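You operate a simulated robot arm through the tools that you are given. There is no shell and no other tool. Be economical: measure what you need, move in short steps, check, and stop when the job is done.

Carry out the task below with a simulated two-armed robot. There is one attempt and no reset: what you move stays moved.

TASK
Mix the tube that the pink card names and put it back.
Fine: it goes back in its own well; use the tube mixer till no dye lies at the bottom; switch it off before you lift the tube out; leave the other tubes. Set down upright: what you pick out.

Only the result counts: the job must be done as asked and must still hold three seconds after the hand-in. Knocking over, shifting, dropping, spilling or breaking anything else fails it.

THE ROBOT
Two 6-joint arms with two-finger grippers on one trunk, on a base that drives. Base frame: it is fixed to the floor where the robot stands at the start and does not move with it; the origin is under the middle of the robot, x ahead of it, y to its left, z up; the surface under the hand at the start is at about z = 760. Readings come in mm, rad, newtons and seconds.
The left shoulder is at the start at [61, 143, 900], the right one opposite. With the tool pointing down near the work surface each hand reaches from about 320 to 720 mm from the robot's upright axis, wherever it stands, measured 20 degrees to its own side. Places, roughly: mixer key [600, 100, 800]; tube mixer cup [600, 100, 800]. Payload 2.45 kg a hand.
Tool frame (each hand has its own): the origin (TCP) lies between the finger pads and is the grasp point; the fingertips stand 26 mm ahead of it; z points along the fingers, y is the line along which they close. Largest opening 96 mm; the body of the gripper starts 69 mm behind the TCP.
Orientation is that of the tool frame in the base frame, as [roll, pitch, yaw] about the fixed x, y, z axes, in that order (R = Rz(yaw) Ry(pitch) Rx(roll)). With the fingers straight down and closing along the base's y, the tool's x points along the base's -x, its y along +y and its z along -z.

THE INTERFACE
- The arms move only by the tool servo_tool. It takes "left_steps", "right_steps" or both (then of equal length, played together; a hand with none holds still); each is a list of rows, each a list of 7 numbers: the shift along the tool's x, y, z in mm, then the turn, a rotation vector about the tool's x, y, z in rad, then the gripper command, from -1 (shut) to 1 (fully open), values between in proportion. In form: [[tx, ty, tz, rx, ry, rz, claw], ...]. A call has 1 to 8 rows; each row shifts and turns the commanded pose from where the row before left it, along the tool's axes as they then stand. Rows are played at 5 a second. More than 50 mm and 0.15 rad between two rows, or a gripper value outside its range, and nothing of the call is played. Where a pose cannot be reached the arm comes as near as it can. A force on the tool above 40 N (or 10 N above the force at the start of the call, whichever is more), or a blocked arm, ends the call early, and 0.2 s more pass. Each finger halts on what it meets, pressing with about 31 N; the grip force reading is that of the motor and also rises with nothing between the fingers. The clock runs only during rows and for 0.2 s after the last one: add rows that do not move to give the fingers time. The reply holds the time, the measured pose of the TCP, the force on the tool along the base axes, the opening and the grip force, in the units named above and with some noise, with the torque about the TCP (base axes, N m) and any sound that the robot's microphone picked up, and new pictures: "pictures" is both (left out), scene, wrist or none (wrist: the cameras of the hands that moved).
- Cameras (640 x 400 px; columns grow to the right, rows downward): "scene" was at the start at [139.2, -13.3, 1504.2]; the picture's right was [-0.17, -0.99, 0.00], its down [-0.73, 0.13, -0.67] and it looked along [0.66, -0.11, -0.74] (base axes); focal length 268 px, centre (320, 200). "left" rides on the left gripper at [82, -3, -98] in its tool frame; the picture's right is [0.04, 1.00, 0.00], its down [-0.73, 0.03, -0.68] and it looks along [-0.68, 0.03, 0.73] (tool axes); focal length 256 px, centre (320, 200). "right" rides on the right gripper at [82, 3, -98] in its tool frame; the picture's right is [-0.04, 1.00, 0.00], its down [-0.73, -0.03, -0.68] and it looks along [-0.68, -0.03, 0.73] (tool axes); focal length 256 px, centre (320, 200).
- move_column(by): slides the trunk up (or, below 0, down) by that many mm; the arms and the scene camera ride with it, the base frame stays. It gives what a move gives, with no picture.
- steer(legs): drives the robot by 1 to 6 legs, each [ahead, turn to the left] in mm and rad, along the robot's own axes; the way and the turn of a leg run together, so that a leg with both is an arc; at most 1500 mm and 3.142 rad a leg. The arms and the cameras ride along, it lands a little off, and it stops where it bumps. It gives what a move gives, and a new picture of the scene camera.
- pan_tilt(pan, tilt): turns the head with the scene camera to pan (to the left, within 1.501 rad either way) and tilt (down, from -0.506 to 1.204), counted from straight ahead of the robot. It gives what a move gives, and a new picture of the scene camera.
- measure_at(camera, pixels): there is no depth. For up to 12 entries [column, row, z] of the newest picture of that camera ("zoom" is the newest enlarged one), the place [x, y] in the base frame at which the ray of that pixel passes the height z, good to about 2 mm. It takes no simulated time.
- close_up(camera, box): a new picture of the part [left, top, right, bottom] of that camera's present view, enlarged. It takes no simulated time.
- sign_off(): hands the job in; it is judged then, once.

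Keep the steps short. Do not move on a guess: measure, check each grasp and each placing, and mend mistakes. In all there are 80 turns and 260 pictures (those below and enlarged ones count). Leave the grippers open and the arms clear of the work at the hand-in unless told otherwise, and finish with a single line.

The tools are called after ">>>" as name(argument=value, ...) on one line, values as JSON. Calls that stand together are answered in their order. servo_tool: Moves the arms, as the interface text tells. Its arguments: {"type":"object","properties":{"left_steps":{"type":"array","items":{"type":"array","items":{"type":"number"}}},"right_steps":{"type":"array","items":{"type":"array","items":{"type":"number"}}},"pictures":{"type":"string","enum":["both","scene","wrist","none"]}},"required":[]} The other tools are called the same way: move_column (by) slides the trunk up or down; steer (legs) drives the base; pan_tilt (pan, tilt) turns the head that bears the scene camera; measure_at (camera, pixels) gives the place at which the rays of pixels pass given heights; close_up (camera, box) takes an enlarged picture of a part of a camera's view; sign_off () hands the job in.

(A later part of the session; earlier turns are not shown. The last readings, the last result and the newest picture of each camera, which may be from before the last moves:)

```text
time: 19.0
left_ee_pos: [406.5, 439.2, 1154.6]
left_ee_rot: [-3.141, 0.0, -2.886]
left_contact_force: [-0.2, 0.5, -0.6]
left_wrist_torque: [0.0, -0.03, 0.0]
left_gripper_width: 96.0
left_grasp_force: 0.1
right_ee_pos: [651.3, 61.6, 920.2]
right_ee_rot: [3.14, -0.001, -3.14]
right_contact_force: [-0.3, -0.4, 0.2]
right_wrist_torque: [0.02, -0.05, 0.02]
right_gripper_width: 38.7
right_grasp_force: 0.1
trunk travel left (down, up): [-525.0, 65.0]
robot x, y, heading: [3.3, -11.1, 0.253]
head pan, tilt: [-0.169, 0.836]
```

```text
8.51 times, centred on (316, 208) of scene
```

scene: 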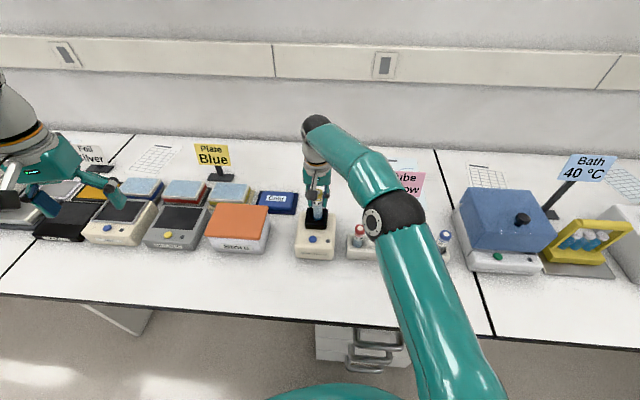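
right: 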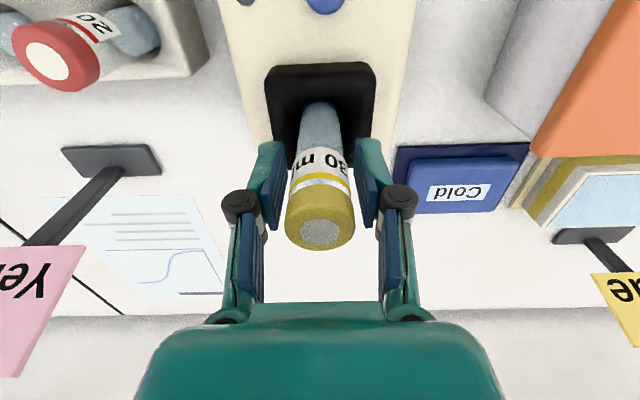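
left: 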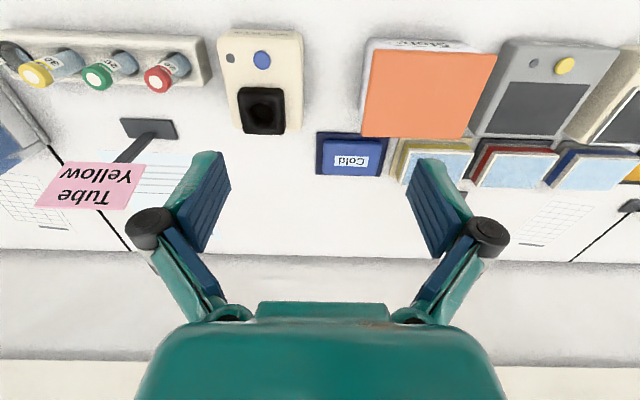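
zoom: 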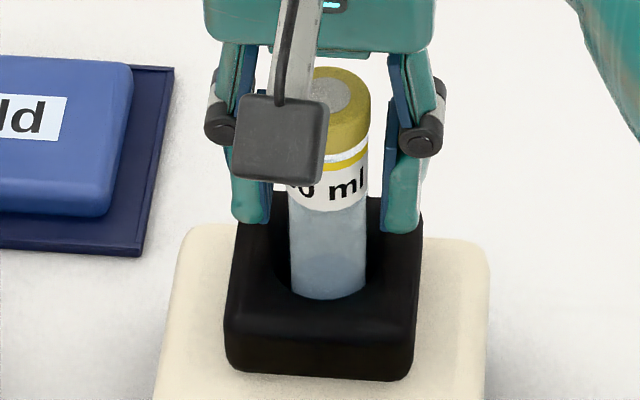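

The tube stands by itself with a slight lean. I'll open wider, lift straight up off it, pull back over the key and close the fingers.

>>> servo_tool(right_steps=[[0, 0, 0, 0, 0, 0, 0.3], [0, 0, -20, 0, 0, 0, 0.3], [0, 0, -30, 0, 0, 0, 0.3], [0, 0, -30, 0, 0, 0, 0.3], [36, 3, 0, 0, 0, 0, 0.3], [36, 3, 0, 0, 0, 0, -1], [0, 0, 0, 0, 0, 0, -1], [0, 0, 0, 0, 0, 0, -1]], pictures="both")

>>> close_up(camera="scene", box=[285, 185, 347, 262])

```text
time: 20.8
left_ee_pos: [407.8, 438.4, 1155.8]
left_ee_rot: [-3.14, 0.0, -2.885]
left_contact_force: [-0.5, -0.2, 0.2]
left_wrist_torque: [0.02, 0.04, 0.0]
left_gripper_width: 95.8
left_grasp_force: 0.2
right_ee_pos: [576.9, 66.2, 1002.2]
right_ee_rot: [3.141, -0.001, -3.139]
right_contact_force: [-1.1, 0.6, 0.4]
right_wrist_torque: [0.01, 0.01, 0.01]
right_gripper_width: 0.1
right_grasp_force: 28.7
trunk travel left (down, up): [-525.0, 65.0]
robot x, y, heading: [4.1, -14.1, 0.255]
head pan, tilt: [-0.169, 0.836]
```

scene: 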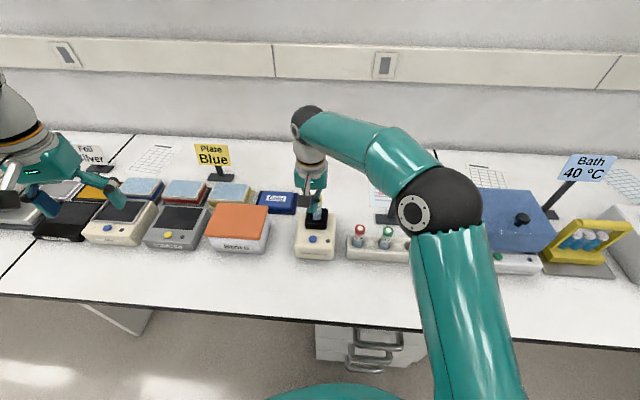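
right: 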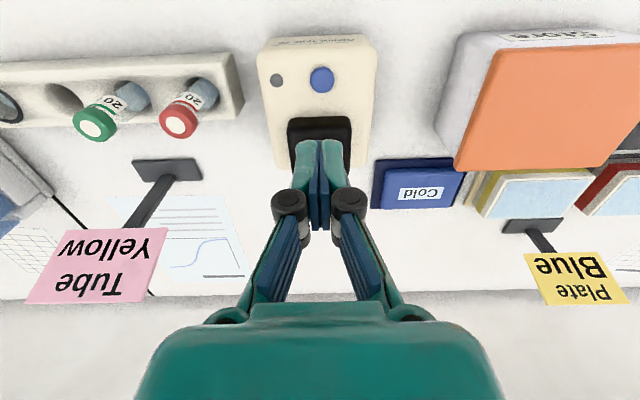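

```text
5.19 times, centred on (316, 224) of scene
```

zoom: 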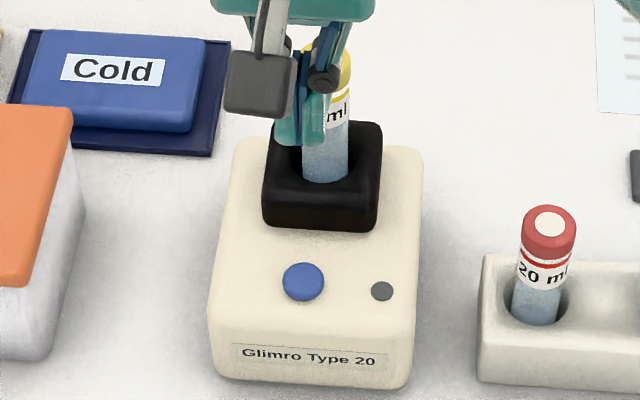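

The tube stands in the cup and the hand is clear. I'll measure the key from both views.

>>> measure_at(camera="right", pixels=[[322, 79, 820], [322, 79, 830], [322, 79, 840], [322, 79, 850]])

>>> measure_at(camera="scene", pixels=[[312.7, 239.8, 820], [312.7, 239.8, 830], [312.7, 239.8, 840], [312.7, 239.8, 850]])

```text
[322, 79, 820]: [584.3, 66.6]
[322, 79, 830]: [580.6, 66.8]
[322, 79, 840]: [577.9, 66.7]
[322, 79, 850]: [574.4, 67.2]
```

```text
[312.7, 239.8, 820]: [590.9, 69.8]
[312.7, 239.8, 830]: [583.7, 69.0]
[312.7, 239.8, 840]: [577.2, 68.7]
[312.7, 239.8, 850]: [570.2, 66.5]
```

The key is at (578, 67, 839). I'll descend to fingertips about 8 mm above it.

>>> servo_tool(right_steps=[[0, 1, 30, 0, 0, 0, -1], [0, 0, 35, 0, 0, 0, -1], [0, 0, 35, 0, 0, 0, -1], [0, 0, 29, 0, 0, 0, -1], [0, 0, 0, 0, 0, 0, -1]], pictures="wrist")

>>> close_up(camera="scene", box=[285, 185, 347, 262])

```text
time: 22.0
left_ee_pos: [407.4, 438.9, 1157.1]
left_ee_rot: [-3.14, 0.0, -2.886]
left_contact_force: [-0.5, -0.8, 0.4]
left_wrist_torque: [-0.03, 0.04, -0.02]
left_gripper_width: 96.2
left_grasp_force: 0.0
right_ee_pos: [576.5, 70.7, 870.4]
right_ee_rot: [3.14, -0.001, -3.14]
right_contact_force: [0.1, 1.0, 0.4]
right_wrist_torque: [0.0, -0.02, 0.02]
right_gripper_width: 0.1
right_grasp_force: 28.5
trunk travel left (down, up): [-525.0, 65.0]
robot x, y, heading: [3.7, -16.6, 0.256]
head pan, tilt: [-0.169, 0.836]
```

right: 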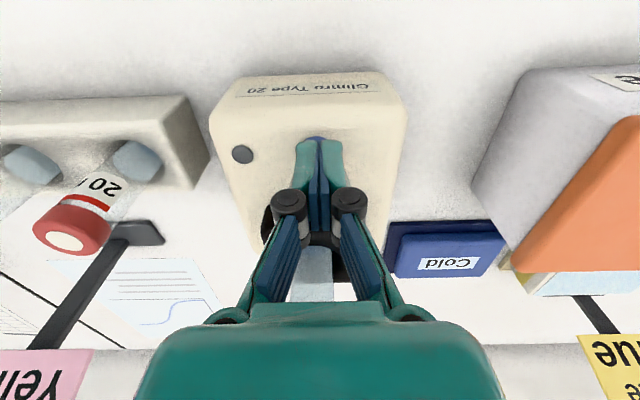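

```text
5.19 times, centred on (316, 224) of scene
```

zoom: 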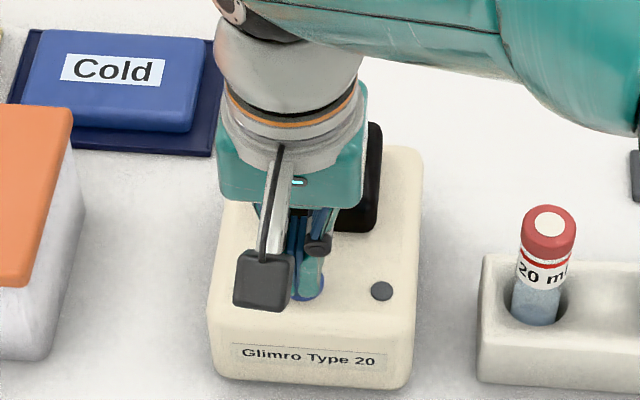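

The fingertips are over the key. I'll press down in 2 mm steps and watch force and sound.

>>> servo_tool(right_steps=[[0, -2, 0, 0, 0, 0, -1], [0, 0, 2, 0, 0, 0, -1], [0, 0, 2, 0, 0, 0, -1], [0, 0, 2, 0, 0, 0, -1], [0, 0, 2, 0, 0, 0, -1]], pictures="none")

```text
time: 23.2
left_ee_pos: [406.3, 438.2, 1155.5]
left_ee_rot: [-3.137, -0.001, -2.885]
left_contact_force: [-0.1, -0.1, 0.3]
left_wrist_torque: [0.01, 0.01, 0.02]
left_gripper_width: 96.1
left_grasp_force: 0.0
right_ee_pos: [577.4, 69.8, 864.2]
right_ee_rot: [3.139, 0.004, -3.14]
right_contact_force: [-0.2, 2.6, 9.8]
right_wrist_torque: [0.05, -0.01, 0.01]
right_gripper_width: 5.9
right_grasp_force: 28.1
trunk travel left (down, up): [-525.0, 65.0]
robot x, y, heading: [-0.6, -13.7, 0.257]
head pan, tilt: [-0.169, 0.836]
heard: click
```

I heard a click at about 10 N. I'll lift off and check the lamp.

>>> servo_tool(right_steps=[[0, 0, -15, 0, 0, 0, -1], [0, 0, -25, 0, 0, 0, -1], [0, 0, -40, 0, 0, 0, -1], [0, 0, 0, 0, 0, 0, -1]], pictures="wrist")

>>> close_up(camera="scene", box=[285, 185, 347, 262])

>>> close_up(camera="right", box=[240, 30, 400, 150])

```text
time: 24.2
left_ee_pos: [407.4, 438.6, 1155.9]
left_ee_rot: [-3.139, -0.002, -2.886]
left_contact_force: [1.0, 0.5, -0.5]
left_wrist_torque: [-0.01, 0.01, 0.0]
left_gripper_width: 95.8
left_grasp_force: 0.0
right_ee_pos: [579.9, 69.6, 942.3]
right_ee_rot: [-3.141, -0.001, -3.139]
right_contact_force: [-0.3, -0.5, 0.3]
right_wrist_torque: [-0.01, 0.03, 0.0]
right_gripper_width: 0.0
right_grasp_force: 27.8
trunk travel left (down, up): [-525.0, 65.0]
robot x, y, heading: [-3.1, -13.4, 0.256]
head pan, tilt: [-0.169, 0.836]
```

right: 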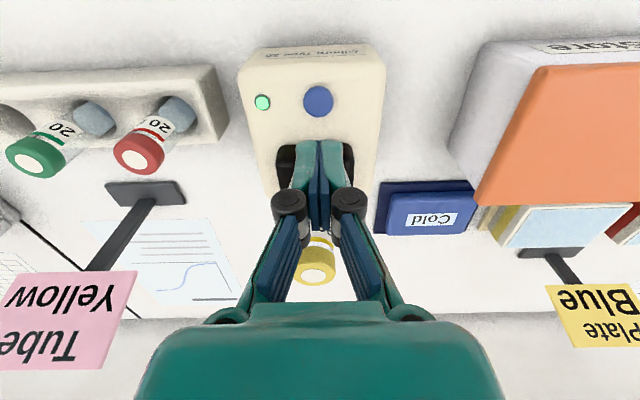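

```text
5.19 times, centred on (316, 224) of scene
```

zoom: 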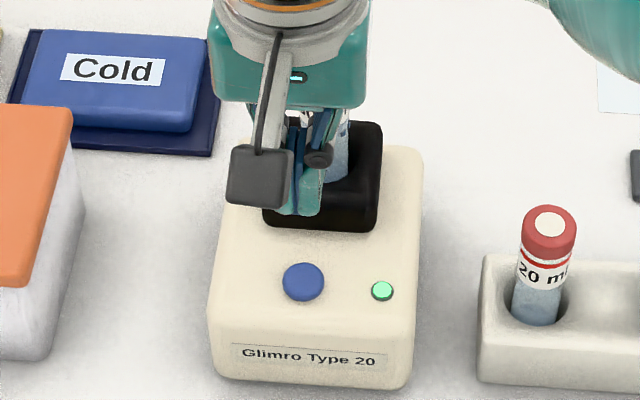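

```text
3.33 times, centred on (320, 90) of right
```

zoom: 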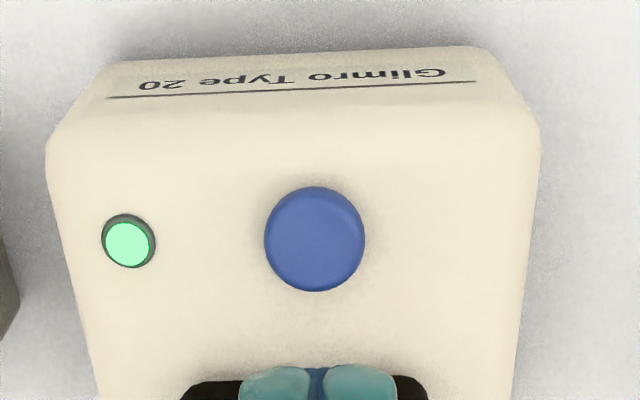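

The lamp is green, so the mixer runs. I'll move the hand up and aside, let it run and watch the tube.

>>> servo_tool(right_steps=[[0, 0, -40, 0, 0, 0, -1], [0, -40, -20, 0, 0, 0, -1], [0, -40, 0, 0, 0, 0, -1], [0, -40, 0, 0, 0, 0, -1], [0, 0, 0, 0, 0, 0, -1], [0, 0, 0, 0, 0, 0, -1], [0, 0, 0, 0, 0, 0, -1], [0, 0, 0, 0, 0, 0, -1]], pictures="wrist")

>>> close_up(camera="scene", box=[290, 180, 342, 245])

```text
time: 26.0
left_ee_pos: [406.9, 438.7, 1155.5]
left_ee_rot: [-3.141, 0.0, -2.885]
left_contact_force: [-0.1, -0.1, 0.0]
left_wrist_torque: [-0.03, 0.0, -0.03]
left_gripper_width: 96.0
left_grasp_force: 0.0
right_ee_pos: [581.6, -51.4, 1002.5]
right_ee_rot: [3.141, 0.001, -3.141]
right_contact_force: [-0.2, 0.4, 0.7]
right_wrist_torque: [0.0, 0.0, 0.0]
right_gripper_width: 0.0
right_grasp_force: 28.7
trunk travel left (down, up): [-525.0, 65.0]
robot x, y, heading: [-1.5, -11.9, 0.257]
head pan, tilt: [-0.169, 0.836]
```

right: 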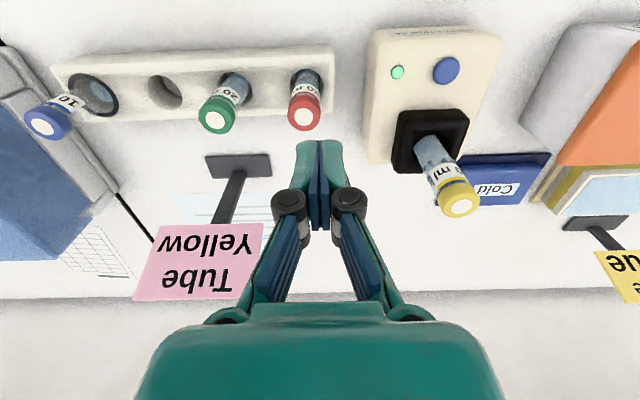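

```text
6.15 times, centred on (316, 212) of scene
```

zoom: 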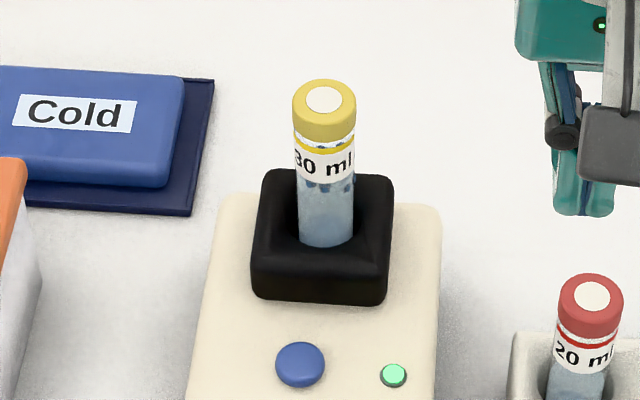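

It's mixing, with swirls visible, and the tube stands steadily. I'll let it run on.

>>> servo_tool(right_steps=[[0, 0, 0, 0, 0, 0, -1], [0, 0, 0, 0, 0, 0, -1], [0, 0, 0, 0, 0, 0, -1], [0, 0, 0, 0, 0, 0, -1], [0, 0, 0, 0, 0, 0, -1], [0, 0, 0, 0, 0, 0, -1], [0, 0, 0, 0, 0, 0, -1], [0, 0, 0, 0, 0, 0, -1]], pictures="none")

>>> servo_tool(right_steps=[[0, 0, 0, 0, 0, 0, -1], [0, 0, 0, 0, 0, 0, -1], [0, 0, 0, 0, 0, 0, -1], [0, 0, 0, 0, 0, 0, -1], [0, 0, 0, 0, 0, 0, -1], [0, 0, 0, 0, 0, 0, -1], [0, 0, 0, 0, 0, 0, -1], [0, 0, 0, 0, 0, 0, -1]], pictures="none")

>>> close_up(camera="scene", box=[290, 180, 342, 245])

>>> close_up(camera="right", box=[380, 90, 500, 220])

```text
time: 27.8
left_ee_pos: [407.9, 438.7, 1155.6]
left_ee_rot: [-3.14, 0.0, -2.885]
left_contact_force: [-0.5, -0.6, -0.9]
left_wrist_torque: [0.01, -0.04, 0.0]
left_gripper_width: 95.8
left_grasp_force: 0.0
right_ee_pos: [580.8, -51.5, 1003.4]
right_ee_rot: [-3.141, 0.0, -3.14]
right_contact_force: [-1.1, 0.4, -0.5]
right_wrist_torque: [0.01, 0.0, -0.03]
right_gripper_width: 0.0
right_grasp_force: 28.7
trunk travel left (down, up): [-525.0, 65.0]
robot x, y, heading: [1.3, -12.0, 0.251]
head pan, tilt: [-0.169, 0.836]
```

```text
time: 29.6
left_ee_pos: [407.3, 438.4, 1155.9]
left_ee_rot: [-3.139, 0.0, -2.885]
left_contact_force: [0.3, 0.5, 0.1]
left_wrist_torque: [0.03, 0.01, 0.06]
left_gripper_width: 95.8
left_grasp_force: 0.1
right_ee_pos: [580.5, -52.5, 1003.6]
right_ee_rot: [3.141, 0.0, -3.14]
right_contact_force: [-0.2, -0.3, 0.3]
right_wrist_torque: [-0.01, -0.01, -0.02]
right_gripper_width: 0.0
right_grasp_force: 28.4
trunk travel left (down, up): [-525.0, 65.0]
robot x, y, heading: [-0.1, -13.6, 0.257]
head pan, tilt: [-0.169, 0.836]
```

```text
6.15 times, centred on (316, 212) of scene
```

zoom: 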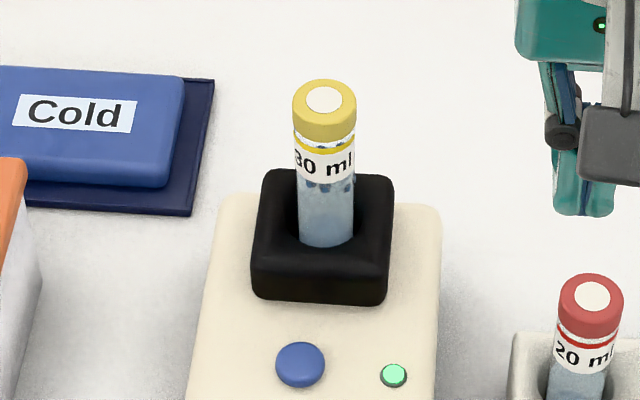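

```text
3.08 times, centred on (440, 155) of right
```

zoom: 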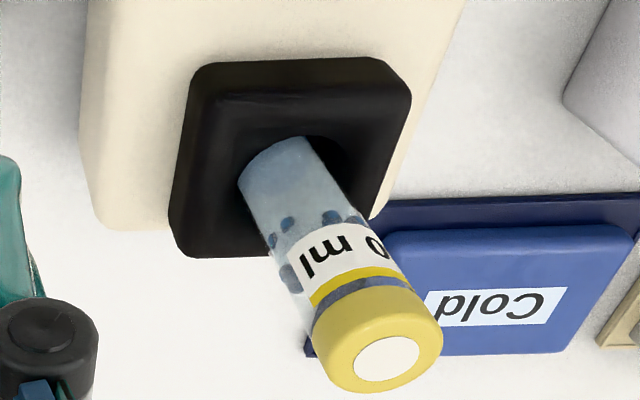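

Dye blobs are rising. I'll run it for about 7 s more.

>>> servo_tool(right_steps=[[0, 0, 0, 0, 0, 0, -1], [0, 0, 0, 0, 0, 0, -1], [0, 0, 0, 0, 0, 0, -1], [0, 0, 0, 0, 0, 0, -1], [0, 0, 0, 0, 0, 0, -1], [0, 0, 0, 0, 0, 0, -1], [0, 0, 0, 0, 0, 0, -1], [0, 0, 0, 0, 0, 0, -1]], pictures="none")

>>> servo_tool(right_steps=[[0, 0, 0, 0, 0, 0, -1], [0, 0, 0, 0, 0, 0, -1], [0, 0, 0, 0, 0, 0, -1], [0, 0, 0, 0, 0, 0, -1], [0, 0, 0, 0, 0, 0, -1], [0, 0, 0, 0, 0, 0, -1], [0, 0, 0, 0, 0, 0, -1], [0, 0, 0, 0, 0, 0, -1]], pictures="none")

>>> servo_tool(right_steps=[[0, 0, 0, 0, 0, 0, -1], [0, 0, 0, 0, 0, 0, -1], [0, 0, 0, 0, 0, 0, -1], [0, 0, 0, 0, 0, 0, -1], [0, 0, 0, 0, 0, 0, -1], [0, 0, 0, 0, 0, 0, -1], [0, 0, 0, 0, 0, 0, -1], [0, 0, 0, 0, 0, 0, -1]], pictures="none")

>>> servo_tool(right_steps=[[0, 0, 0, 0, 0, 0, -1], [0, 0, 0, 0, 0, 0, -1], [0, 0, 0, 0, 0, 0, -1], [0, 0, 0, 0, 0, 0, -1], [0, 0, 0, 0, 0, 0, -1], [0, 0, 0, 0, 0, 0, -1], [0, 0, 0, 0, 0, 0, -1], [0, 0, 0, 0, 0, 0, -1]], pictures="none")

>>> close_up(camera="right", box=[380, 90, 500, 220])

>>> close_up(camera="scene", box=[290, 180, 342, 245])

```text
time: 31.4
left_ee_pos: [407.4, 439.8, 1156.3]
left_ee_rot: [-3.141, -0.001, -2.885]
left_contact_force: [0.1, -0.7, -0.7]
left_wrist_torque: [0.03, 0.0, 0.0]
left_gripper_width: 96.1
left_grasp_force: 0.0
right_ee_pos: [580.7, -51.3, 1003.5]
right_ee_rot: [3.141, -0.001, -3.139]
right_contact_force: [-1.2, -0.3, -0.8]
right_wrist_torque: [-0.01, 0.0, 0.01]
right_gripper_width: 0.0
right_grasp_force: 28.4
trunk travel left (down, up): [-525.0, 65.0]
robot x, y, heading: [-1.0, -14.1, 0.251]
head pan, tilt: [-0.169, 0.836]
```

```text
time: 33.2
left_ee_pos: [407.3, 438.9, 1155.9]
left_ee_rot: [-3.141, -0.001, -2.885]
left_contact_force: [-0.3, 1.2, 1.0]
left_wrist_torque: [0.03, -0.01, -0.03]
left_gripper_width: 96.1
left_grasp_force: 0.1
right_ee_pos: [581.0, -51.2, 1003.8]
right_ee_rot: [-3.142, 0.0, -3.14]
right_contact_force: [0.1, 0.1, -1.0]
right_wrist_torque: [-0.01, -0.01, 0.02]
right_gripper_width: 0.2
right_grasp_force: 28.8
trunk travel left (down, up): [-525.0, 65.0]
robot x, y, heading: [1.1, -10.8, 0.257]
head pan, tilt: [-0.169, 0.836]
```

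```text
time: 35.0
left_ee_pos: [408.0, 438.6, 1155.7]
left_ee_rot: [-3.14, -0.001, -2.884]
left_contact_force: [-0.3, 0.1, 0.2]
left_wrist_torque: [0.01, -0.01, -0.02]
left_gripper_width: 96.0
left_grasp_force: 0.2
right_ee_pos: [581.6, -51.5, 1002.9]
right_ee_rot: [-3.141, -0.002, -3.141]
right_contact_force: [-0.3, 1.2, -0.9]
right_wrist_torque: [0.02, 0.0, 0.01]
right_gripper_width: 0.2
right_grasp_force: 28.7
trunk travel left (down, up): [-525.0, 65.0]
robot x, y, heading: [-1.3, -11.6, 0.252]
head pan, tilt: [-0.169, 0.836]
```

```text
time: 36.8
left_ee_pos: [408.3, 437.9, 1156.7]
left_ee_rot: [-3.139, 0.001, -2.885]
left_contact_force: [-0.5, -0.3, -0.8]
left_wrist_torque: [-0.02, 0.02, 0.0]
left_gripper_width: 96.1
left_grasp_force: 0.0
right_ee_pos: [581.1, -51.1, 1002.2]
right_ee_rot: [3.141, -0.001, -3.138]
right_contact_force: [-0.5, 0.1, -0.2]
right_wrist_torque: [0.0, 0.02, -0.03]
right_gripper_width: 0.1
right_grasp_force: 28.4
trunk travel left (down, up): [-525.0, 65.0]
robot x, y, heading: [-1.6, -10.9, 0.255]
head pan, tilt: [-0.169, 0.836]
```

```text
3.08 times, centred on (440, 155) of right
```

zoom: 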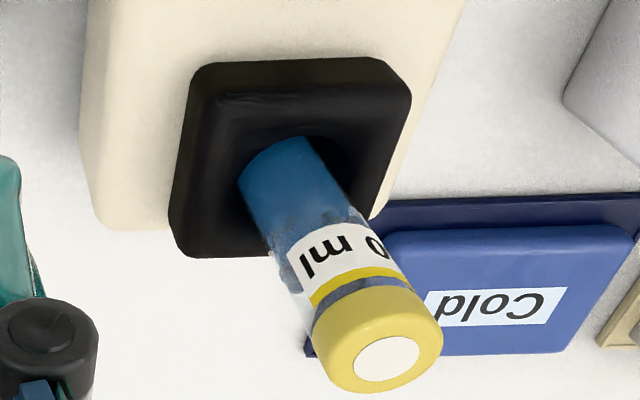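

```text
6.15 times, centred on (316, 212) of scene
```

zoom: 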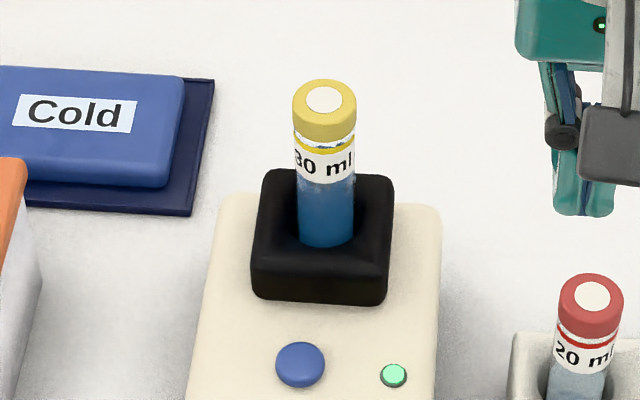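

The liquid has turned blue but the top still looks paler. I'll run a few seconds more and compare.

>>> servo_tool(right_steps=[[0, 0, 0, 0, 0, 0, -1], [0, 0, 0, 0, 0, 0, -1], [0, 0, 0, 0, 0, 0, -1], [0, 0, 0, 0, 0, 0, -1], [0, 0, 0, 0, 0, 0, -1], [0, 0, 0, 0, 0, 0, -1], [0, 0, 0, 0, 0, 0, -1], [0, 0, 0, 0, 0, 0, -1]], pictures="none")

>>> servo_tool(right_steps=[[0, 0, 0, 0, 0, 0, -1], [0, 0, 0, 0, 0, 0, -1], [0, 0, 0, 0, 0, 0, -1], [0, 0, 0, 0, 0, 0, -1], [0, 0, 0, 0, 0, 0, -1], [0, 0, 0, 0, 0, 0, -1], [0, 0, 0, 0, 0, 0, -1], [0, 0, 0, 0, 0, 0, -1]], pictures="none")

>>> close_up(camera="right", box=[380, 90, 500, 220])

>>> close_up(camera="scene", box=[302, 190, 332, 225])

```text
time: 38.6
left_ee_pos: [408.1, 438.6, 1154.9]
left_ee_rot: [-3.14, 0.001, -2.885]
left_contact_force: [0.5, -0.2, 0.1]
left_wrist_torque: [0.0, -0.04, -0.02]
left_gripper_width: 95.9
left_grasp_force: 0.0
right_ee_pos: [581.7, -50.6, 1003.0]
right_ee_rot: [3.142, -0.001, -3.14]
right_contact_force: [-1.0, 0.5, 0.8]
right_wrist_torque: [0.01, -0.02, 0.03]
right_gripper_width: 0.2
right_grasp_force: 28.5
trunk travel left (down, up): [-525.0, 65.0]
robot x, y, heading: [-3.6, -12.3, 0.256]
head pan, tilt: [-0.169, 0.836]
```

```text
time: 40.4
left_ee_pos: [408.5, 439.3, 1156.2]
left_ee_rot: [-3.141, -0.001, -2.885]
left_contact_force: [0.4, -0.2, 0.1]
left_wrist_torque: [-0.03, 0.01, -0.03]
left_gripper_width: 95.9
left_grasp_force: 0.1
right_ee_pos: [581.0, -51.8, 1003.3]
right_ee_rot: [-3.141, 0.001, -3.14]
right_contact_force: [-0.4, -0.8, 0.3]
right_wrist_torque: [-0.01, 0.03, -0.01]
right_gripper_width: 0.0
right_grasp_force: 28.6
trunk travel left (down, up): [-525.0, 65.0]
robot x, y, heading: [1.5, -13.0, 0.257]
head pan, tilt: [-0.169, 0.836]
```

```text
3.08 times, centred on (440, 155) of right
```

zoom: 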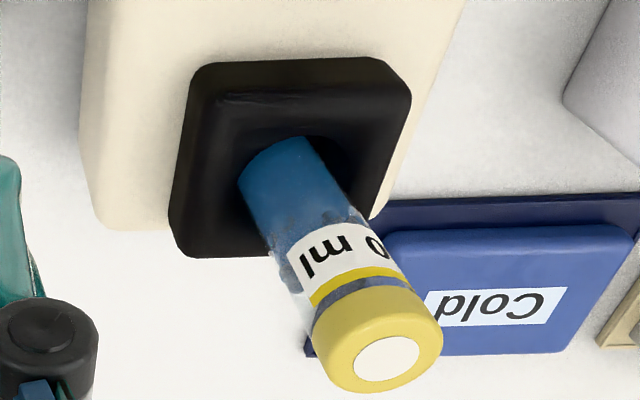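

```text
11.43 times, centred on (317, 208) of scene
```

zoom: 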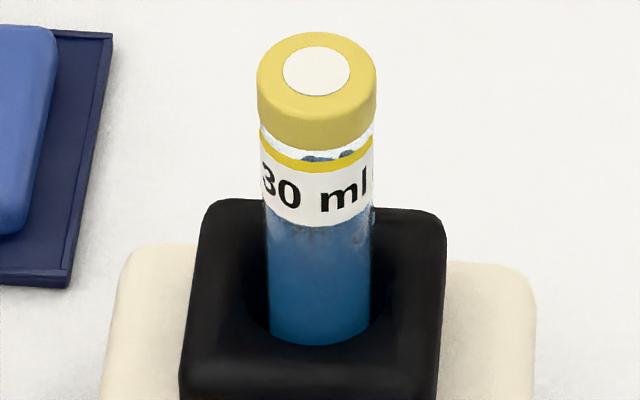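

There's no change in 4 s, so it's fully mixed. I'll go back over the key to switch it off.

>>> servo_tool(right_steps=[[1, 40, 0, 0, 0, 0, -1], [1, 40, 0, 0, 0, 0, -1], [1, 38, 0, 0, 0, 0, -1], [0, 0, 35, 0, 0, 0, -1], [0, 0, 35, 0, 0, 0, -1], [0, 0, 35, 0, 0, 0, -1], [0, 0, 27, 0, 0, 0, -1], [0, 0, 0, 0, 0, 0, -1]], pictures="wrist")

>>> close_up(camera="scene", box=[285, 185, 347, 262])

```text
time: 42.2
left_ee_pos: [408.5, 438.2, 1154.7]
left_ee_rot: [-3.139, -0.001, -2.885]
left_contact_force: [-0.8, 0.5, -0.3]
left_wrist_torque: [-0.02, 0.0, 0.02]
left_gripper_width: 96.0
left_grasp_force: 0.0
right_ee_pos: [575.1, 65.5, 870.8]
right_ee_rot: [-3.141, 0.0, -3.14]
right_contact_force: [0.3, 0.3, 0.2]
right_wrist_torque: [-0.01, 0.01, 0.01]
right_gripper_width: 0.1
right_grasp_force: 27.9
trunk travel left (down, up): [-525.0, 65.0]
robot x, y, heading: [-0.7, -14.6, 0.252]
head pan, tilt: [-0.169, 0.836]
```

right: 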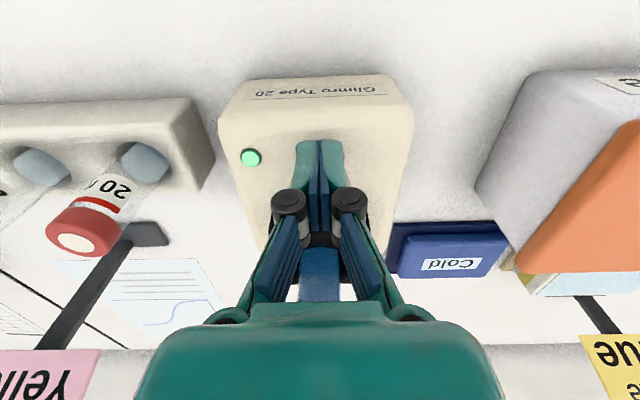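

```text
5.19 times, centred on (316, 224) of scene
```

zoom: 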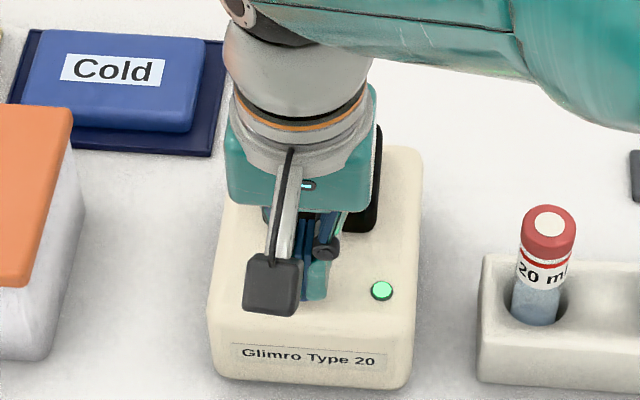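

The fingertips are over the key again. I'll nudge to (577, 67) and press in 2 mm steps as before.

>>> servo_tool(right_steps=[[-2, 2, 0, 0, 0, 0, -1], [0, 0, 2, 0, 0, 0, -1], [0, 0, 2, 0, 0, 0, -1], [0, 0, 2, 0, 0, 0, -1], [0, 0, 2, 0, 0, 0, -1]], pictures="none")

>>> close_up(camera="scene", box=[285, 185, 347, 262])

```text
time: 43.4
left_ee_pos: [405.8, 437.8, 1155.8]
left_ee_rot: [-3.14, 0.002, -2.885]
left_contact_force: [0.1, -0.6, -0.4]
left_wrist_torque: [-0.01, -0.02, 0.01]
left_gripper_width: 95.9
left_grasp_force: 0.1
right_ee_pos: [578.0, 68.2, 864.2]
right_ee_rot: [3.14, 0.001, -3.139]
right_contact_force: [1.9, -1.1, 6.7]
right_wrist_torque: [-0.07, -0.05, 0.0]
right_gripper_width: 6.3
right_grasp_force: 28.0
trunk travel left (down, up): [-525.0, 65.0]
robot x, y, heading: [-1.7, -10.2, 0.254]
head pan, tilt: [-0.169, 0.836]
heard: click
```

```text
5.19 times, centred on (316, 224) of scene
```

zoom: 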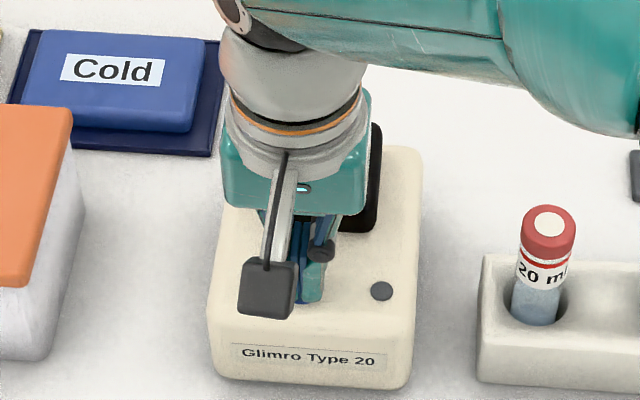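

There was a click and the lamp is dark, so it's off. I'll lift up, then open and look at how the tube stands.

>>> servo_tool(right_steps=[[0, 0, -15, 0, 0, 0, -1], [0, 0, -40, 0, 0, 0, -1], [0, 0, -40, 0, 0, 0, -1], [0, 0, -45, 0, 0, 0, -1], [0, 0, 0, 0, 0, 0, 0.4], [0, 0, 0, 0, 0, 0, 0.4], [0, 0, 0, 0, 0, 0, 0.4]], pictures="wrist")

>>> close_up(camera="right", box=[240, 40, 400, 220])

>>> close_up(camera="scene", box=[285, 185, 347, 262])

```text
time: 45.0
left_ee_pos: [406.8, 438.1, 1156.8]
left_ee_rot: [-3.139, -0.001, -2.884]
left_contact_force: [0.6, 0.8, 0.4]
left_wrist_torque: [0.01, 0.01, 0.03]
left_gripper_width: 95.9
left_grasp_force: 0.0
right_ee_pos: [577.3, 65.4, 1006.4]
right_ee_rot: [-3.141, 0.001, -3.139]
right_contact_force: [0.2, 0.2, -0.3]
right_wrist_torque: [0.01, 0.0, 0.03]
right_gripper_width: 67.5
right_grasp_force: 0.1
trunk travel left (down, up): [-525.0, 65.0]
robot x, y, heading: [-2.3, -9.2, 0.258]
head pan, tilt: [-0.169, 0.836]
```

right: 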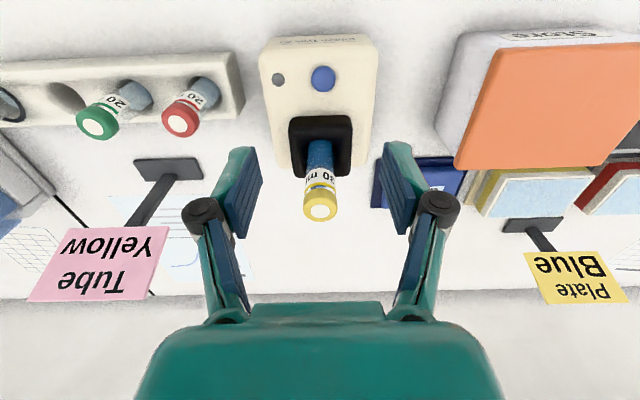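

```text
2.22 times, centred on (320, 130) of right
```

zoom: 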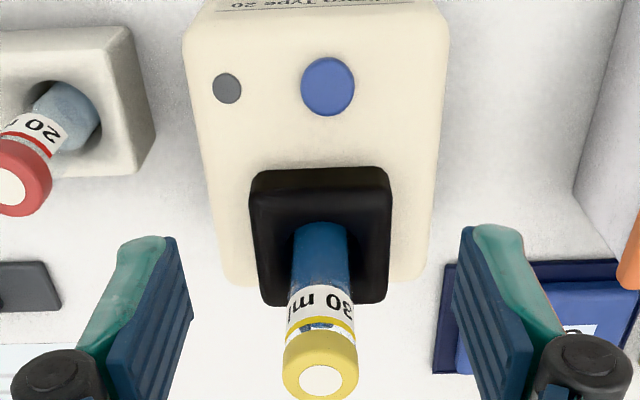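

```text
5.19 times, centred on (316, 224) of scene
```

zoom: 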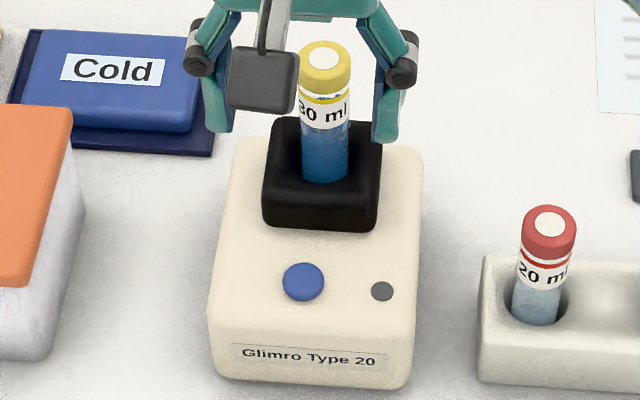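

Both views show the tube nearly upright. I'll measure the cap centre and the tube where it enters the cup.

>>> measure_at(camera="right", pixels=[[320, 211, 930], [320, 211, 940], [320, 211, 950], [320, 143, 863]])

>>> measure_at(camera="scene", pixels=[[317.3, 195.7, 930], [317.3, 195.7, 940], [317.3, 195.7, 950], [317.3, 219, 863]])

```text
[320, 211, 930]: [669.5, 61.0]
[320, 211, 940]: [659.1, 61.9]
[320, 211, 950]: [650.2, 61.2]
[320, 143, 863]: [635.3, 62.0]
```

```text
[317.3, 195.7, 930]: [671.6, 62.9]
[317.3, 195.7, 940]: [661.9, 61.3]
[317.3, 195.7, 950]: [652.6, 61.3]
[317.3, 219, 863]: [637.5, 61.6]
```

The two views share almost the same line, so lean along x is still ambiguous. The left hand's camera should see the tube from the side, so I'll use that.

>>> close_up(camera="left", box=[0, 50, 240, 200])

```text
2.67 times, centred on (120, 125) of left
```

zoom: 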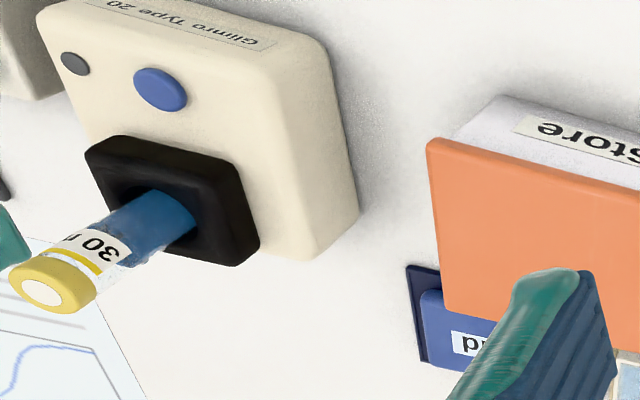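

The side view shows cap and cup clearly. I'll measure in this enlarged picture.

>>> measure_at(camera="zoom", pixels=[[44, 292, 920], [44, 292, 930], [44, 292, 940], [44, 292, 950], [102, 243, 900], [102, 243, 910], [163, 220, 863], [163, 220, 850]])

```text
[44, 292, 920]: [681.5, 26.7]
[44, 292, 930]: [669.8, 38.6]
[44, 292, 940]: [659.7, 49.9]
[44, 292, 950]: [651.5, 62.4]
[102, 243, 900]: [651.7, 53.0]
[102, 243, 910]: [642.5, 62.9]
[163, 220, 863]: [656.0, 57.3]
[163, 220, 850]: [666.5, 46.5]
```

All three cameras now meet at a cap top of (652, 61.5, 949), so the tube stands upright. I'll move over it, go down to TCP z of about 928 and grip.

>>> servo_tool(right_steps=[[-38, -2, 0, 0, 0, 0, 0.4], [-37, -2, 0, 0, 0, 0, 0.4], [0, 0, 0, 0, 0, 0, 0.4], [0, 0, 0, 0, 0, 0, 0.4]], pictures="wrist")

>>> close_up(camera="left", box=[0, 50, 240, 200])

```text
time: 46.0
left_ee_pos: [408.4, 438.8, 1155.2]
left_ee_rot: [-3.14, -0.003, -2.884]
left_contact_force: [-0.8, 0.1, 0.1]
left_wrist_torque: [-0.03, 0.02, 0.02]
left_gripper_width: 96.0
left_grasp_force: 0.0
right_ee_pos: [652.1, 63.4, 1003.2]
right_ee_rot: [-3.141, -0.001, -3.139]
right_contact_force: [0.3, 0.6, 0.5]
right_wrist_torque: [0.0, 0.03, 0.01]
right_gripper_width: 67.1
right_grasp_force: 0.0
right hand out of reach, approached as far as the arm can: row 2
trunk travel left (down, up): [-525.0, 65.0]
robot x, y, heading: [-0.1, -10.4, 0.252]
head pan, tilt: [-0.169, 0.836]
```

right: 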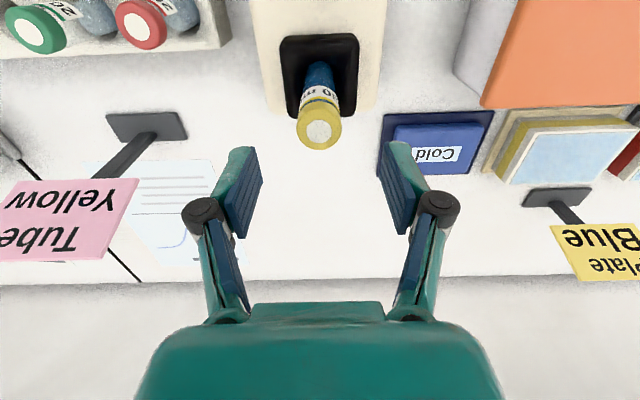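

```text
2.67 times, centred on (120, 125) of left
```

zoom: 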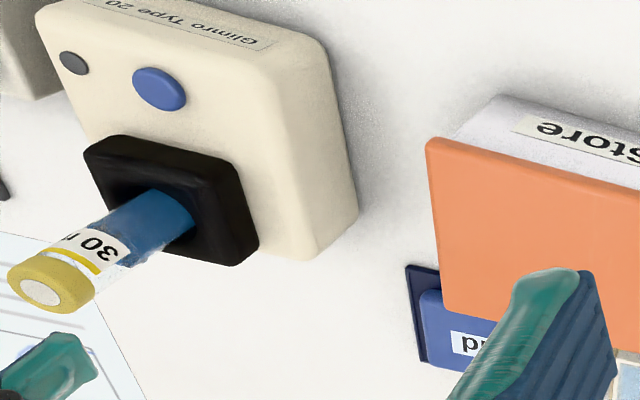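

I'll measure the cap again from this pose to settle its height.

>>> measure_at(camera="right", pixels=[[319, 135, 930], [319, 135, 940], [319, 135, 950], [319, 135, 960]])

>>> measure_at(camera="scene", pixels=[[317.3, 195.7, 940]])

```text
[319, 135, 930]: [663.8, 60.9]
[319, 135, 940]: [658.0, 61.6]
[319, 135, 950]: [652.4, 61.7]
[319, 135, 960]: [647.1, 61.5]
```

```text
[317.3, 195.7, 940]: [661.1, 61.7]
```

The estimates cluster at about (654, 61.7, 946). I'll shift slightly, descend and grip.

>>> servo_tool(right_steps=[[-1, -1.5, 20, 0, 0, 0, 0.3], [0, 0, 20, 0, 0, 0, 0.3], [0, 0, 20, 0, 0, 0, 0.3], [0, 0, 15, 0, 0, 0, 0.3], [0, 0, 0, 0, 0, 0, 0.3], [0, 0, 0, 0, 0, 0, -1], [0, 0, 0, 0, 0, 0, -1], [0, 0, 0, 0, 0, 0, -1]], pictures="wrist")

>>> close_up(camera="left", box=[0, 50, 240, 200])

```text
time: 47.8
left_ee_pos: [408.7, 439.2, 1155.8]
left_ee_rot: [-3.141, 0.0, -2.885]
left_contact_force: [-0.4, 0.1, 0.8]
left_wrist_torque: [0.01, 0.02, -0.01]
left_gripper_width: 95.7
left_grasp_force: 0.0
right_ee_pos: [651.0, 62.3, 927.9]
right_ee_rot: [3.141, 0.0, -3.14]
right_contact_force: [0.8, -0.7, -0.1]
right_wrist_torque: [-0.03, 0.02, 0.03]
right_gripper_width: 28.3
right_grasp_force: 31.0
trunk travel left (down, up): [-525.0, 65.0]
robot x, y, heading: [-2.8, -14.0, 0.254]
head pan, tilt: [-0.169, 0.836]
```

right: 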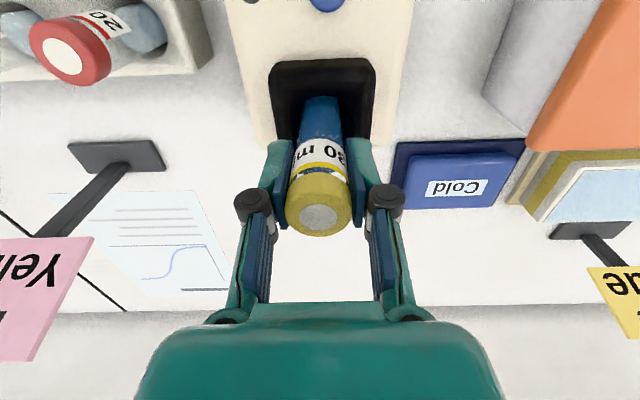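

```text
2.67 times, centred on (120, 125) of left
```

zoom: 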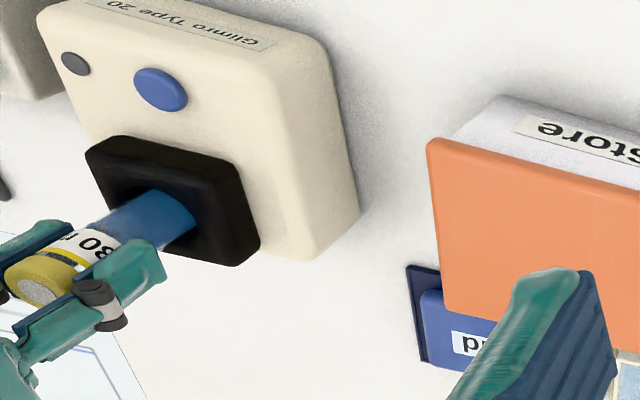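

The grip is firm (28.3 mm) and the tube sits in the hand about as before. I'll lift straight up 105 mm.

>>> servo_tool(right_steps=[[0, 0, -10, 0, 0, 0, -1], [0, 0, -20, 0, 0, 0, -1], [0, 0, -25, 0, 0, 0, -1], [0, 0, -25, 0, 0, 0, -1], [0, 0, -25, 0, 0, 0, -1], [0, 0, 0, 0, 0, 0, -1]], pictures="wrist")

>>> close_up(camera="left", box=[0, 50, 240, 200])

>>> close_up(camera="scene", box=[285, 165, 347, 242])

```text
time: 49.2
left_ee_pos: [407.5, 440.0, 1154.6]
left_ee_rot: [-3.14, -0.002, -2.885]
left_contact_force: [-0.2, -0.1, 1.1]
left_wrist_torque: [0.01, 0.01, 0.01]
left_gripper_width: 95.9
left_grasp_force: 0.1
right_ee_pos: [642.9, 59.3, 1028.8]
right_ee_rot: [-3.141, -0.001, -3.139]
right_contact_force: [0.0, -0.6, -0.9]
right_wrist_torque: [-0.01, 0.03, -0.01]
right_gripper_width: 28.5
right_grasp_force: 31.5
right hand out of reach, approached as far as the arm can: row 5
trunk travel left (down, up): [-525.0, 65.0]
robot x, y, heading: [1.4, -12.2, 0.258]
head pan, tilt: [-0.169, 0.836]
```

right: 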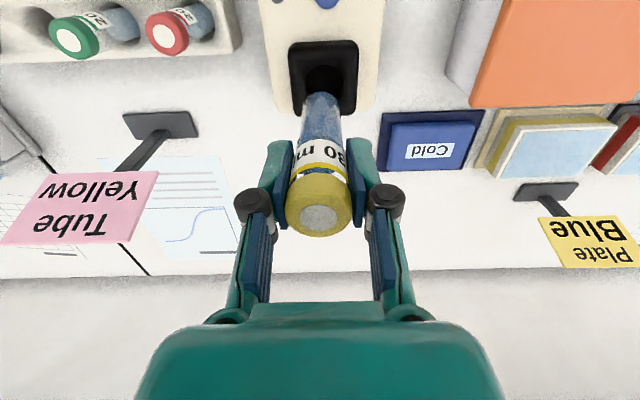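

```text
2.67 times, centred on (120, 125) of left
```

zoom: 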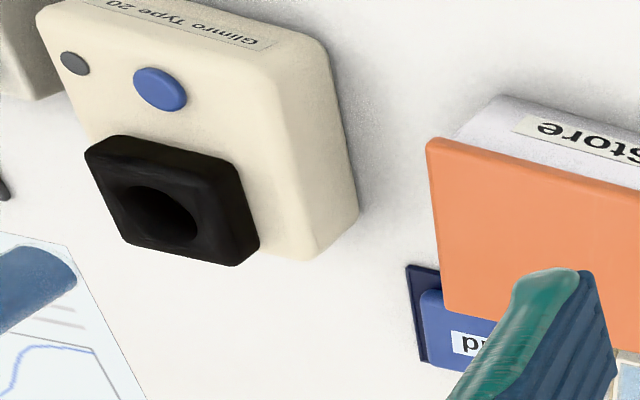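

```text
5.19 times, centred on (316, 204) of scene
```

zoom: 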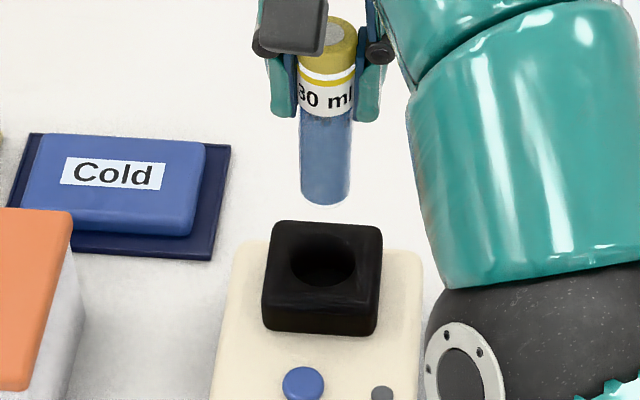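

The dye is evenly mixed, with no layer at the bottom, and the mixer is off. I'll pull back 45 mm in x, then go sideways to the rack, staying high.

>>> servo_tool(right_steps=[[25, 0, 0, 0, 0, 0, -1], [20, 0, 0, 0, 0, 0, -1], [0, -45, 0, 0, 0, 0, -1], [0, -45, 0, 0, 0, 0, -1], [0, -45, 0, 0, 0, 0, -1], [0, -45, 0, 0, 0, 0, -1], [0, -45, 0, 0, 0, 0, -1], [0, 0, 0, 0, 0, 0, -1]], pictures="wrist")

```text
time: 51.0
left_ee_pos: [408.1, 438.5, 1155.8]
left_ee_rot: [-3.139, 0.0, -2.884]
left_contact_force: [0.2, -0.7, 0.7]
left_wrist_torque: [0.0, 0.0, -0.03]
left_gripper_width: 96.0
left_grasp_force: 0.1
right_ee_pos: [663.0, -0.4, 1037.0]
right_ee_rot: [3.141, -0.002, -3.141]
right_contact_force: [0.2, 0.2, 0.0]
right_wrist_torque: [0.0, 0.04, 0.01]
right_gripper_width: 28.2
right_grasp_force: 31.5
right hand out of reach, approached as far as the arm can: row 1, 2, 3, 4, 5, 6, 7
trunk travel left (down, up): [-525.0, 65.0]
robot x, y, heading: [0.7, -14.6, 0.254]
head pan, tilt: [-0.169, 0.836]
```

right: 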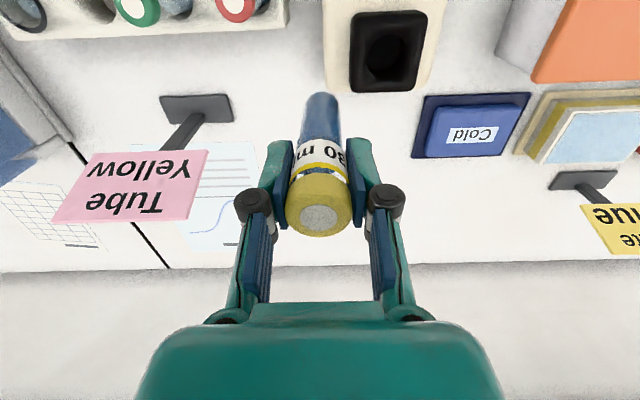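

The arm slid along its reach limit instead of following. I'll send one still row to see where the commanded pose stands.

>>> servo_tool(right_steps=[[0, 0, 0, 0, 0, 0, -1]], pictures="scene")

```text
time: 51.4
left_ee_pos: [407.2, 439.1, 1156.2]
left_ee_rot: [-3.139, 0.001, -2.884]
left_contact_force: [0.5, -0.1, 0.2]
left_wrist_torque: [0.01, 0.0, -0.01]
left_gripper_width: 96.0
left_grasp_force: 0.1
right_ee_pos: [663.0, -1.4, 1037.6]
right_ee_rot: [-3.141, -0.004, -3.139]
right_contact_force: [0.2, 0.4, -0.4]
right_wrist_torque: [0.0, 0.01, -0.02]
right_gripper_width: 28.7
right_grasp_force: 31.1
trunk travel left (down, up): [-525.0, 65.0]
robot x, y, heading: [-0.3, -13.5, 0.257]
head pan, tilt: [-0.169, 0.836]
```

scene: 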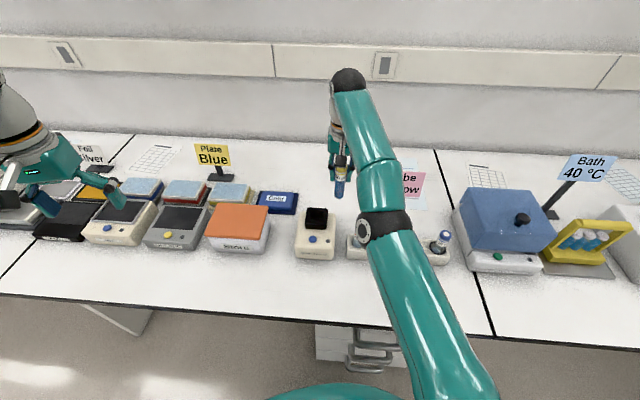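

The hold row was accepted, so the command restarts from here. The arm is near full stretch, so I'll draw back in x in small steps.

>>> servo_tool(right_steps=[[10, 0, 0, 0, 0, 0, -1], [15, 0, 0, 0, 0, 0, -1], [20, 0, 0, 0, 0, 0, -1], [20, 0, 0, 0, 0, 0, -1], [0, 0, 0, 0, 0, 0, -1]], pictures="none")

```text
time: 52.6
left_ee_pos: [407.3, 439.4, 1155.0]
left_ee_rot: [-3.139, 0.0, -2.885]
left_contact_force: [-0.2, 0.9, 0.3]
left_wrist_torque: [0.03, -0.03, -0.01]
left_gripper_width: 96.1
left_grasp_force: 0.2
right_ee_pos: [659.1, 2.5, 1039.7]
right_ee_rot: [-3.141, -0.003, -3.139]
right_contact_force: [1.3, -0.4, -0.2]
right_wrist_torque: [0.0, 0.0, -0.02]
right_gripper_width: 28.4
right_grasp_force: 30.8
right hand out of reach, approached as far as the arm can: row 1, 2, 3, 4
trunk travel left (down, up): [-525.0, 65.0]
robot x, y, heading: [0.0, -13.0, 0.256]
head pan, tilt: [-0.169, 0.836]
```

Purely inward motion is stuck with the elbow straight. Nothing is under the tube here, so I'll try going down 30 mm combined with a small pull back.

>>> servo_tool(right_steps=[[2, 0, 8, 0, 0, 0, -1], [2, 0, 8, 0, 0, 0, -1], [4, 0, 8, 0, 0, 0, -1], [6, 0, 6, 0, 0, 0, -1], [0, 0, 0, 0, 0, 0, -1]], pictures="none")

```text
time: 53.8
left_ee_pos: [408.1, 439.4, 1155.0]
left_ee_rot: [-3.139, 0.0, -2.886]
left_contact_force: [0.7, 0.2, 0.3]
left_wrist_torque: [-0.02, -0.03, -0.01]
left_gripper_width: 95.9
left_grasp_force: 0.1
right_ee_pos: [667.0, 8.8, 1016.3]
right_ee_rot: [-3.141, -0.003, -3.141]
right_contact_force: [-1.5, 0.3, -0.5]
right_wrist_torque: [0.01, 0.02, 0.03]
right_gripper_width: 28.6
right_grasp_force: 31.3
right hand out of reach, approached as far as the arm can: row 1, 2, 3, 4
trunk travel left (down, up): [-525.0, 65.0]
robot x, y, heading: [-2.4, -15.7, 0.257]
head pan, tilt: [-0.169, 0.836]
```

It only slides along the limit. The air towards the robot is free, so I'll command a larger inward pull at constant height to make the elbow bend.

>>> servo_tool(right_steps=[[40, -10, 0, 0, 0, 0, -1], [40, -10, 0, 0, 0, 0, -1], [20, -5, 0, 0, 0, 0, -1], [0, 0, 0, 0, 0, 0, -1], [0, 0, 0, 0, 0, 0, -1]], pictures="none")

```text
time: 55.0
left_ee_pos: [407.2, 438.7, 1155.9]
left_ee_rot: [-3.139, 0.0, -2.886]
left_contact_force: [-0.4, 0.8, 0.5]
left_wrist_torque: [0.07, 0.02, 0.01]
left_gripper_width: 96.1
left_grasp_force: 0.1
right_ee_pos: [666.1, 8.3, 1017.2]
right_ee_rot: [-3.142, -0.002, -3.141]
right_contact_force: [0.1, -0.3, 0.2]
right_wrist_torque: [0.01, -0.01, -0.02]
right_gripper_width: 28.3
right_grasp_force: 31.2
right hand out of reach, approached as far as the arm can: row 1, 2, 3
trunk travel left (down, up): [-525.0, 65.0]
robot x, y, heading: [2.5, -12.9, 0.253]
head pan, tilt: [-0.169, 0.836]
```

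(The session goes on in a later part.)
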